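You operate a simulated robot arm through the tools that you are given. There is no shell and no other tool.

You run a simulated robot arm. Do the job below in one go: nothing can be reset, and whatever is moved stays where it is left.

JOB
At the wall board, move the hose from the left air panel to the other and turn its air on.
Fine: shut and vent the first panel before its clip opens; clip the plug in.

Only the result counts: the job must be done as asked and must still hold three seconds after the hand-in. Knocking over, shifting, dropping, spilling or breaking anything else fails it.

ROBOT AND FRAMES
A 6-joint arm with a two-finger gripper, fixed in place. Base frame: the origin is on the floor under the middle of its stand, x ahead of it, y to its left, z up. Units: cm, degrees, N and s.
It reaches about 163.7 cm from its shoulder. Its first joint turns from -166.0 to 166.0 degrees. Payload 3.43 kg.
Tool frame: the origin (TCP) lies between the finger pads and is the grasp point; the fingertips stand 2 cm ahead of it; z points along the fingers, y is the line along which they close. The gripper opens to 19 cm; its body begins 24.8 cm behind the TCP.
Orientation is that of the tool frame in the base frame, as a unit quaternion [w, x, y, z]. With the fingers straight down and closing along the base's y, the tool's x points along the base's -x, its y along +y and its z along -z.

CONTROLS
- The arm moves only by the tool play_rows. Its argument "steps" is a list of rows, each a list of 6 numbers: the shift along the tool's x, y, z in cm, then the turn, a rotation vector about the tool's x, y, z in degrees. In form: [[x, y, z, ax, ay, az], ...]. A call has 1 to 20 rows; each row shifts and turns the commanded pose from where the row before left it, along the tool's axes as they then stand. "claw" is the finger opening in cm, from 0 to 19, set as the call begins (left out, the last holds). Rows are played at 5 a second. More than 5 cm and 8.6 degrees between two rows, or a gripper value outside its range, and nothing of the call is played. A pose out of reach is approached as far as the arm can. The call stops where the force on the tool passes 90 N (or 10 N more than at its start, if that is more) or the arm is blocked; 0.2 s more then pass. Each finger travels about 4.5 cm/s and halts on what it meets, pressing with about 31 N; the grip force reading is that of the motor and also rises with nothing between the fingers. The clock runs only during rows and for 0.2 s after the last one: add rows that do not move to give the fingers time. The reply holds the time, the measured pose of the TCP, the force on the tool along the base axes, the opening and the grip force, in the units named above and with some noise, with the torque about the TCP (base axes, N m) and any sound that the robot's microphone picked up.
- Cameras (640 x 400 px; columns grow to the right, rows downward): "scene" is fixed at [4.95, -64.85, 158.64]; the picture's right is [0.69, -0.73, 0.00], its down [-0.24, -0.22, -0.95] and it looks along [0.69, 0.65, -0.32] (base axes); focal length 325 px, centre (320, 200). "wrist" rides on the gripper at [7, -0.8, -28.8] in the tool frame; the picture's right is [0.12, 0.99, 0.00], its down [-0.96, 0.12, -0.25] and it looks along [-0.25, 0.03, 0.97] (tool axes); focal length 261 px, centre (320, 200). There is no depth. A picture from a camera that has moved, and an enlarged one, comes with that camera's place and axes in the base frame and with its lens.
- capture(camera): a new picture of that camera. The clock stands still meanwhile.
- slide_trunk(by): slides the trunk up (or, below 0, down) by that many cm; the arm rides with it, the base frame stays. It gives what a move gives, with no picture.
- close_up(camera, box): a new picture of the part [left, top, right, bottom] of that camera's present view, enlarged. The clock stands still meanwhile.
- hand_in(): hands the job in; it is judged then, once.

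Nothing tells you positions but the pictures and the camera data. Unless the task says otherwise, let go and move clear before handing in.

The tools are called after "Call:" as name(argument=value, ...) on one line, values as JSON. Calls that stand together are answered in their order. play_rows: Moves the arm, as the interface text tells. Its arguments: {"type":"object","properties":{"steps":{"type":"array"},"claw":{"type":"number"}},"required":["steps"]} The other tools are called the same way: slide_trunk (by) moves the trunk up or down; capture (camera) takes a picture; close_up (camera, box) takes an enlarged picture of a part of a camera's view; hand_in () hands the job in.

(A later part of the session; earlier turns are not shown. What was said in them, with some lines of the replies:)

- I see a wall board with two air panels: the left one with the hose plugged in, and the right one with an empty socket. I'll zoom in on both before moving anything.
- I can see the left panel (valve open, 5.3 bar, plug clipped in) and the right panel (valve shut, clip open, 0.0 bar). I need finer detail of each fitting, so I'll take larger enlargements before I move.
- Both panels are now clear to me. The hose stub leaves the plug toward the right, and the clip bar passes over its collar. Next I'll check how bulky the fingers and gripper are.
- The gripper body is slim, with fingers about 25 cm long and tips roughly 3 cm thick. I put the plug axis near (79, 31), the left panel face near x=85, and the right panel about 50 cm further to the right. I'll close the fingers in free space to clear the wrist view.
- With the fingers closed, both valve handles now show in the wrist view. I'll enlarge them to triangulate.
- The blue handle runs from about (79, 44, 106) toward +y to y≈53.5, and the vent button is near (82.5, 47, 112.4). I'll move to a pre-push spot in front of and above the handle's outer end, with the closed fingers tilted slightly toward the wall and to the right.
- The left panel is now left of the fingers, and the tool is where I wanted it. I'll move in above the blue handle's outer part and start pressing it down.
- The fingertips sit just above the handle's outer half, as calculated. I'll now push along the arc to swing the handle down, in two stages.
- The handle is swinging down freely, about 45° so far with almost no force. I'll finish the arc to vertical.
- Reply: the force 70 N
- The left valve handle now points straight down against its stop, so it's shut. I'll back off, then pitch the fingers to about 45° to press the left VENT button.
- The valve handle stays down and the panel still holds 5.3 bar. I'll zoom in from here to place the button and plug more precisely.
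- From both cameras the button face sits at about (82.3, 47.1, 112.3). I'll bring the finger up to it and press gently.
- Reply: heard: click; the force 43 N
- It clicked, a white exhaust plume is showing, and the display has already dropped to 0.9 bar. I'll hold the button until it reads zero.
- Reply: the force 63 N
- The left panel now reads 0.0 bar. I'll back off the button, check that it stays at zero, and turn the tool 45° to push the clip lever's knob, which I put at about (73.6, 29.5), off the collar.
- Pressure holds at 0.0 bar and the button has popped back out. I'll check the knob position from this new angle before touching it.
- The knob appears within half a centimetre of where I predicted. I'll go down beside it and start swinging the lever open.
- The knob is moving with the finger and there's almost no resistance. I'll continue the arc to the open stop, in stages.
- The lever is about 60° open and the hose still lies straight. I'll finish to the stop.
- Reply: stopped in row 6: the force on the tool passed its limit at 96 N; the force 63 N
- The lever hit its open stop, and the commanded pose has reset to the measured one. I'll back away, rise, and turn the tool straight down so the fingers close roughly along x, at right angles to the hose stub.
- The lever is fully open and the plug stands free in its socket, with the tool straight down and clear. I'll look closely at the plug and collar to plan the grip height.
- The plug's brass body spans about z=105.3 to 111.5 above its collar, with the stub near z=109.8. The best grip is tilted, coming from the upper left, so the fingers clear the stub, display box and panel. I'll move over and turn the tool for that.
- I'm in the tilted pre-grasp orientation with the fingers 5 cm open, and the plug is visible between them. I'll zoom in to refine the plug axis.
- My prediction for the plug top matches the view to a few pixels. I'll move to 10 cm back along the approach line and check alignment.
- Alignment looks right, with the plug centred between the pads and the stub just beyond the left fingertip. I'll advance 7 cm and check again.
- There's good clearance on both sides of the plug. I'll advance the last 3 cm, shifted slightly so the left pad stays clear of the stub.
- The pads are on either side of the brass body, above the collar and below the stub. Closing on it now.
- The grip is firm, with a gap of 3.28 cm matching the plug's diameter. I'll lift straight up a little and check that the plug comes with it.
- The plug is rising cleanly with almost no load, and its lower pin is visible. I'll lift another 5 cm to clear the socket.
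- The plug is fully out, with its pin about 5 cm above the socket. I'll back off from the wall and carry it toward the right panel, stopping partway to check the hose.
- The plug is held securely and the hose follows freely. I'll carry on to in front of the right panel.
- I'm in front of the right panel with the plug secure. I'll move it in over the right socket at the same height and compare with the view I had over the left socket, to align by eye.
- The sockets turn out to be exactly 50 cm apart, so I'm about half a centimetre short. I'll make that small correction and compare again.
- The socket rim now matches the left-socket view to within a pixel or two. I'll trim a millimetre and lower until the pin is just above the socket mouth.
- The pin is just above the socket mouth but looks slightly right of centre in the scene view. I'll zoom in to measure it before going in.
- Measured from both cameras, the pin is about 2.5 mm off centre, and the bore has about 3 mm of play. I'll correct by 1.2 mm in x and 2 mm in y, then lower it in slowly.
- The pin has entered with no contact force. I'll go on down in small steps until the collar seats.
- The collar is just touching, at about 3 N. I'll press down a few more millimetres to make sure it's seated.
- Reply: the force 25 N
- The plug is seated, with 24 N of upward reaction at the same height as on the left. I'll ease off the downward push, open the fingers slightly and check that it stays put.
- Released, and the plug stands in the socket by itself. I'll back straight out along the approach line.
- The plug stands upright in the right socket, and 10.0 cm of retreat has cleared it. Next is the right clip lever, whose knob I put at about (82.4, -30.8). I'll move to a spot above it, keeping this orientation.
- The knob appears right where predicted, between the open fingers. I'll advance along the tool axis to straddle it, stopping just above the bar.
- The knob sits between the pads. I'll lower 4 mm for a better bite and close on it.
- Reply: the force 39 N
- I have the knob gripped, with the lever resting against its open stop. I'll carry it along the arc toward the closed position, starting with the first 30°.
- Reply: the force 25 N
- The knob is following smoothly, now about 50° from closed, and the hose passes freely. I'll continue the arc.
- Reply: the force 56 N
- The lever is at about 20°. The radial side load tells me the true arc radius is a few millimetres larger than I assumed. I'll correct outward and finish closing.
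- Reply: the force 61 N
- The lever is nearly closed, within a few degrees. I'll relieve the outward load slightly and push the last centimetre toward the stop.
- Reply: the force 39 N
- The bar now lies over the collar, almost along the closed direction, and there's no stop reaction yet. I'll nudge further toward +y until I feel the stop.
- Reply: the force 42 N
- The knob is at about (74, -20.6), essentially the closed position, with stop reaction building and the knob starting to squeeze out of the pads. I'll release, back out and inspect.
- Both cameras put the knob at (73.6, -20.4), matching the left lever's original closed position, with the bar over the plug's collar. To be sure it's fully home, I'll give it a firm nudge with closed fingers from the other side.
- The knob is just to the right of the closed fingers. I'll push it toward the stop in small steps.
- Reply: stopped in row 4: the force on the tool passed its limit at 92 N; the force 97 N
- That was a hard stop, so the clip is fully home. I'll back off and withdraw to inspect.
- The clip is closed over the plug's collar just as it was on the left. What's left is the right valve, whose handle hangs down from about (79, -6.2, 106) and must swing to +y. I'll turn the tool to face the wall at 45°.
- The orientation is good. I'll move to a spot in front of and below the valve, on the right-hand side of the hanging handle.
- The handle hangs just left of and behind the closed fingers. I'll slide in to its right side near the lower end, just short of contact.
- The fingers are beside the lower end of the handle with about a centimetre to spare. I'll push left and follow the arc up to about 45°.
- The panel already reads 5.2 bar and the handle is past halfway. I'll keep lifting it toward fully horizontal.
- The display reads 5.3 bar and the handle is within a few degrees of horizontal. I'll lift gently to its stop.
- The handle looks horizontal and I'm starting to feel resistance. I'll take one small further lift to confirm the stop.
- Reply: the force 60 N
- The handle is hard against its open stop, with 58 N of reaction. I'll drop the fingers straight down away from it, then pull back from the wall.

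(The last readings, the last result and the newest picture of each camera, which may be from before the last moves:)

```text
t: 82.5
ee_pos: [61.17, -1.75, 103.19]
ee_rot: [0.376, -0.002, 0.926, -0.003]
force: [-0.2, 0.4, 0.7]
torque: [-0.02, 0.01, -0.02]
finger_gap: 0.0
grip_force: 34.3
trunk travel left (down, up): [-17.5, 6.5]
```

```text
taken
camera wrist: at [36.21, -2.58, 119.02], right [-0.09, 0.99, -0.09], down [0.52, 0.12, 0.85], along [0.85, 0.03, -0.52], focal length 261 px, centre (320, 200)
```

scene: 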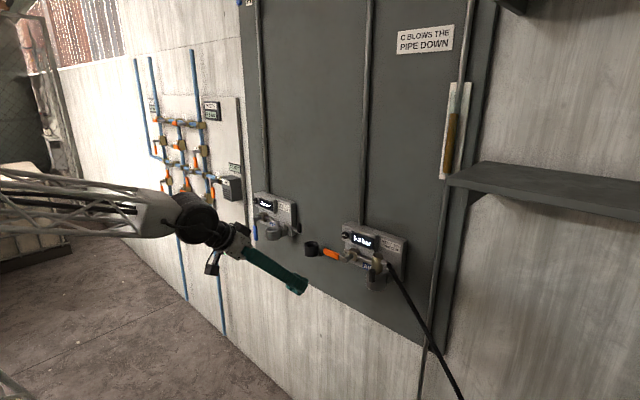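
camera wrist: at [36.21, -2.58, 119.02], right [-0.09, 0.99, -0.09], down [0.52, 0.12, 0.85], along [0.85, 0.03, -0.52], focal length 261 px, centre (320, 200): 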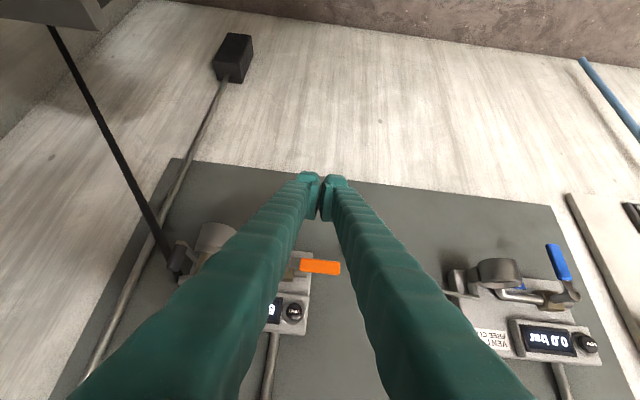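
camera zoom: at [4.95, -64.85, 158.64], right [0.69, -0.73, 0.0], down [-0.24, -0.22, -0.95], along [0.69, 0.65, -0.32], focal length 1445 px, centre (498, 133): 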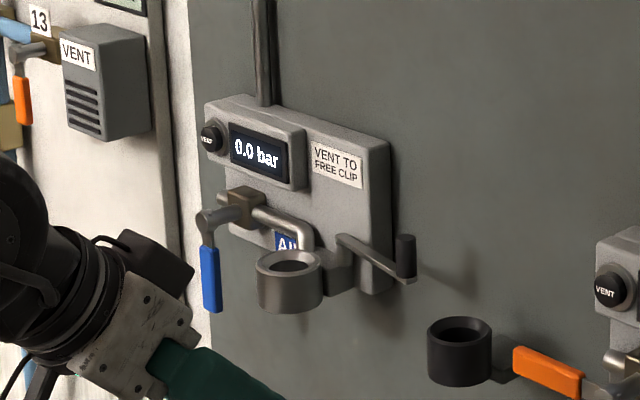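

Everything looks right. The right panel shows 5.3 bar with its valve open, clip closed over the plug and hose attached; the left is at 0.0 bar with its valve shut. I'll move a bit further clear, wait a few seconds, and check that it holds.

Call:
play_rows(steps=[[0, 0, -3, 0, 0, 0], [0, 0, -3, 0, 0, 0], [0, 0, 0, 0, 0, 0], [0, 0, 0, 0, 0, 0], [0, 0, 0, 0, 0, 0], [0, 0, 0, 0, 0, 0], [0, 0, 0, 0, 0, 0], [0, 0, 0, 0, 0, 0], [0, 0, 0, 0, 0, 0], [0, 0, 0, 0, 0, 0], [0, 0, 0, 0, 0, 0], [0, 0, 0, 0, 0, 0], [0, 0, 0, 0, 0, 0], [0, 0, 0, 0, 0, 0], [0, 0, 0, 0, 0, 0], [0, 0, 0, 0, 0, 0], [0, 0, 0, 0, 0, 0], [0, 0, 0, 0, 0, 0]])

Call:
close_up(camera="scene", box=[310, 210, 410, 300])

Call:
close_up(camera="scene", box=[240, 180, 320, 250])

```text
t: 86.3
ee_pos: [56.95, -1.54, 107.62]
ee_rot: [0.376, -0.002, 0.927, -0.002]
force: [-0.2, -0.6, -0.6]
torque: [-0.02, -0.03, 0.04]
finger_gap: 0.02
grip_force: 34.6
trunk travel left (down, up): [-17.5, 6.5]
```

```text
4.44 times, centred on (360, 255) of scene
camera zoom: at [4.95, -64.85, 158.64], right [0.69, -0.73, 0.0], down [-0.24, -0.22, -0.95], along [0.69, 0.65, -0.32], focal length 1445 px, centre (142, -44)
```

zoom: 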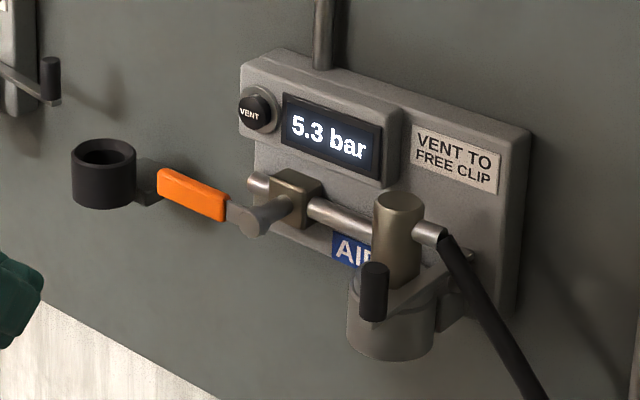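

```text
5.71 times, centred on (280, 215) of scene
camera zoom: at [4.95, -64.85, 158.64], right [0.69, -0.73, 0.0], down [-0.24, -0.22, -0.95], along [0.69, 0.65, -0.32], focal length 1858 px, centre (549, 114)
```

zoom: 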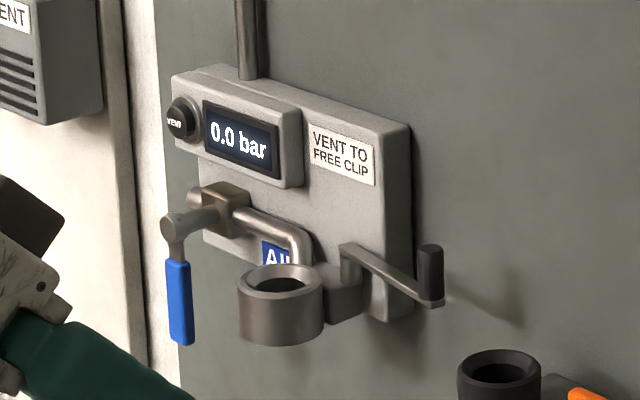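

After nearly four more seconds nothing has changed. The left panel is shut, vented and empty at 0.0 bar; the right holds the clipped-in plug at 5.3 bar with its valve fully open, and the arm is clear. I'm handing in.

Call:
hand_in()

```text
The job is handed in.
```

The hose is now clipped into the right air panel and its air is on at 5.3 bar. The left panel is shut, vented to 0.0 bar and empty.

- **Left panel:** I shut the valve and held VENT until the display read 0.0 bar. Only then did I open the clip and lift the plug out.
- **Right panel:** The plug's collar sits on the socket and the clip bar is closed over it, pushed firmly against its stop. The valve handle is lifted fully to its open stop.

I saw nothing else knocked or moved. I waited nearly four seconds with the arm clear, saw no change at either panel, and then handed in. The hand-in only confirmed receipt, so I don't have a verdict on the job.
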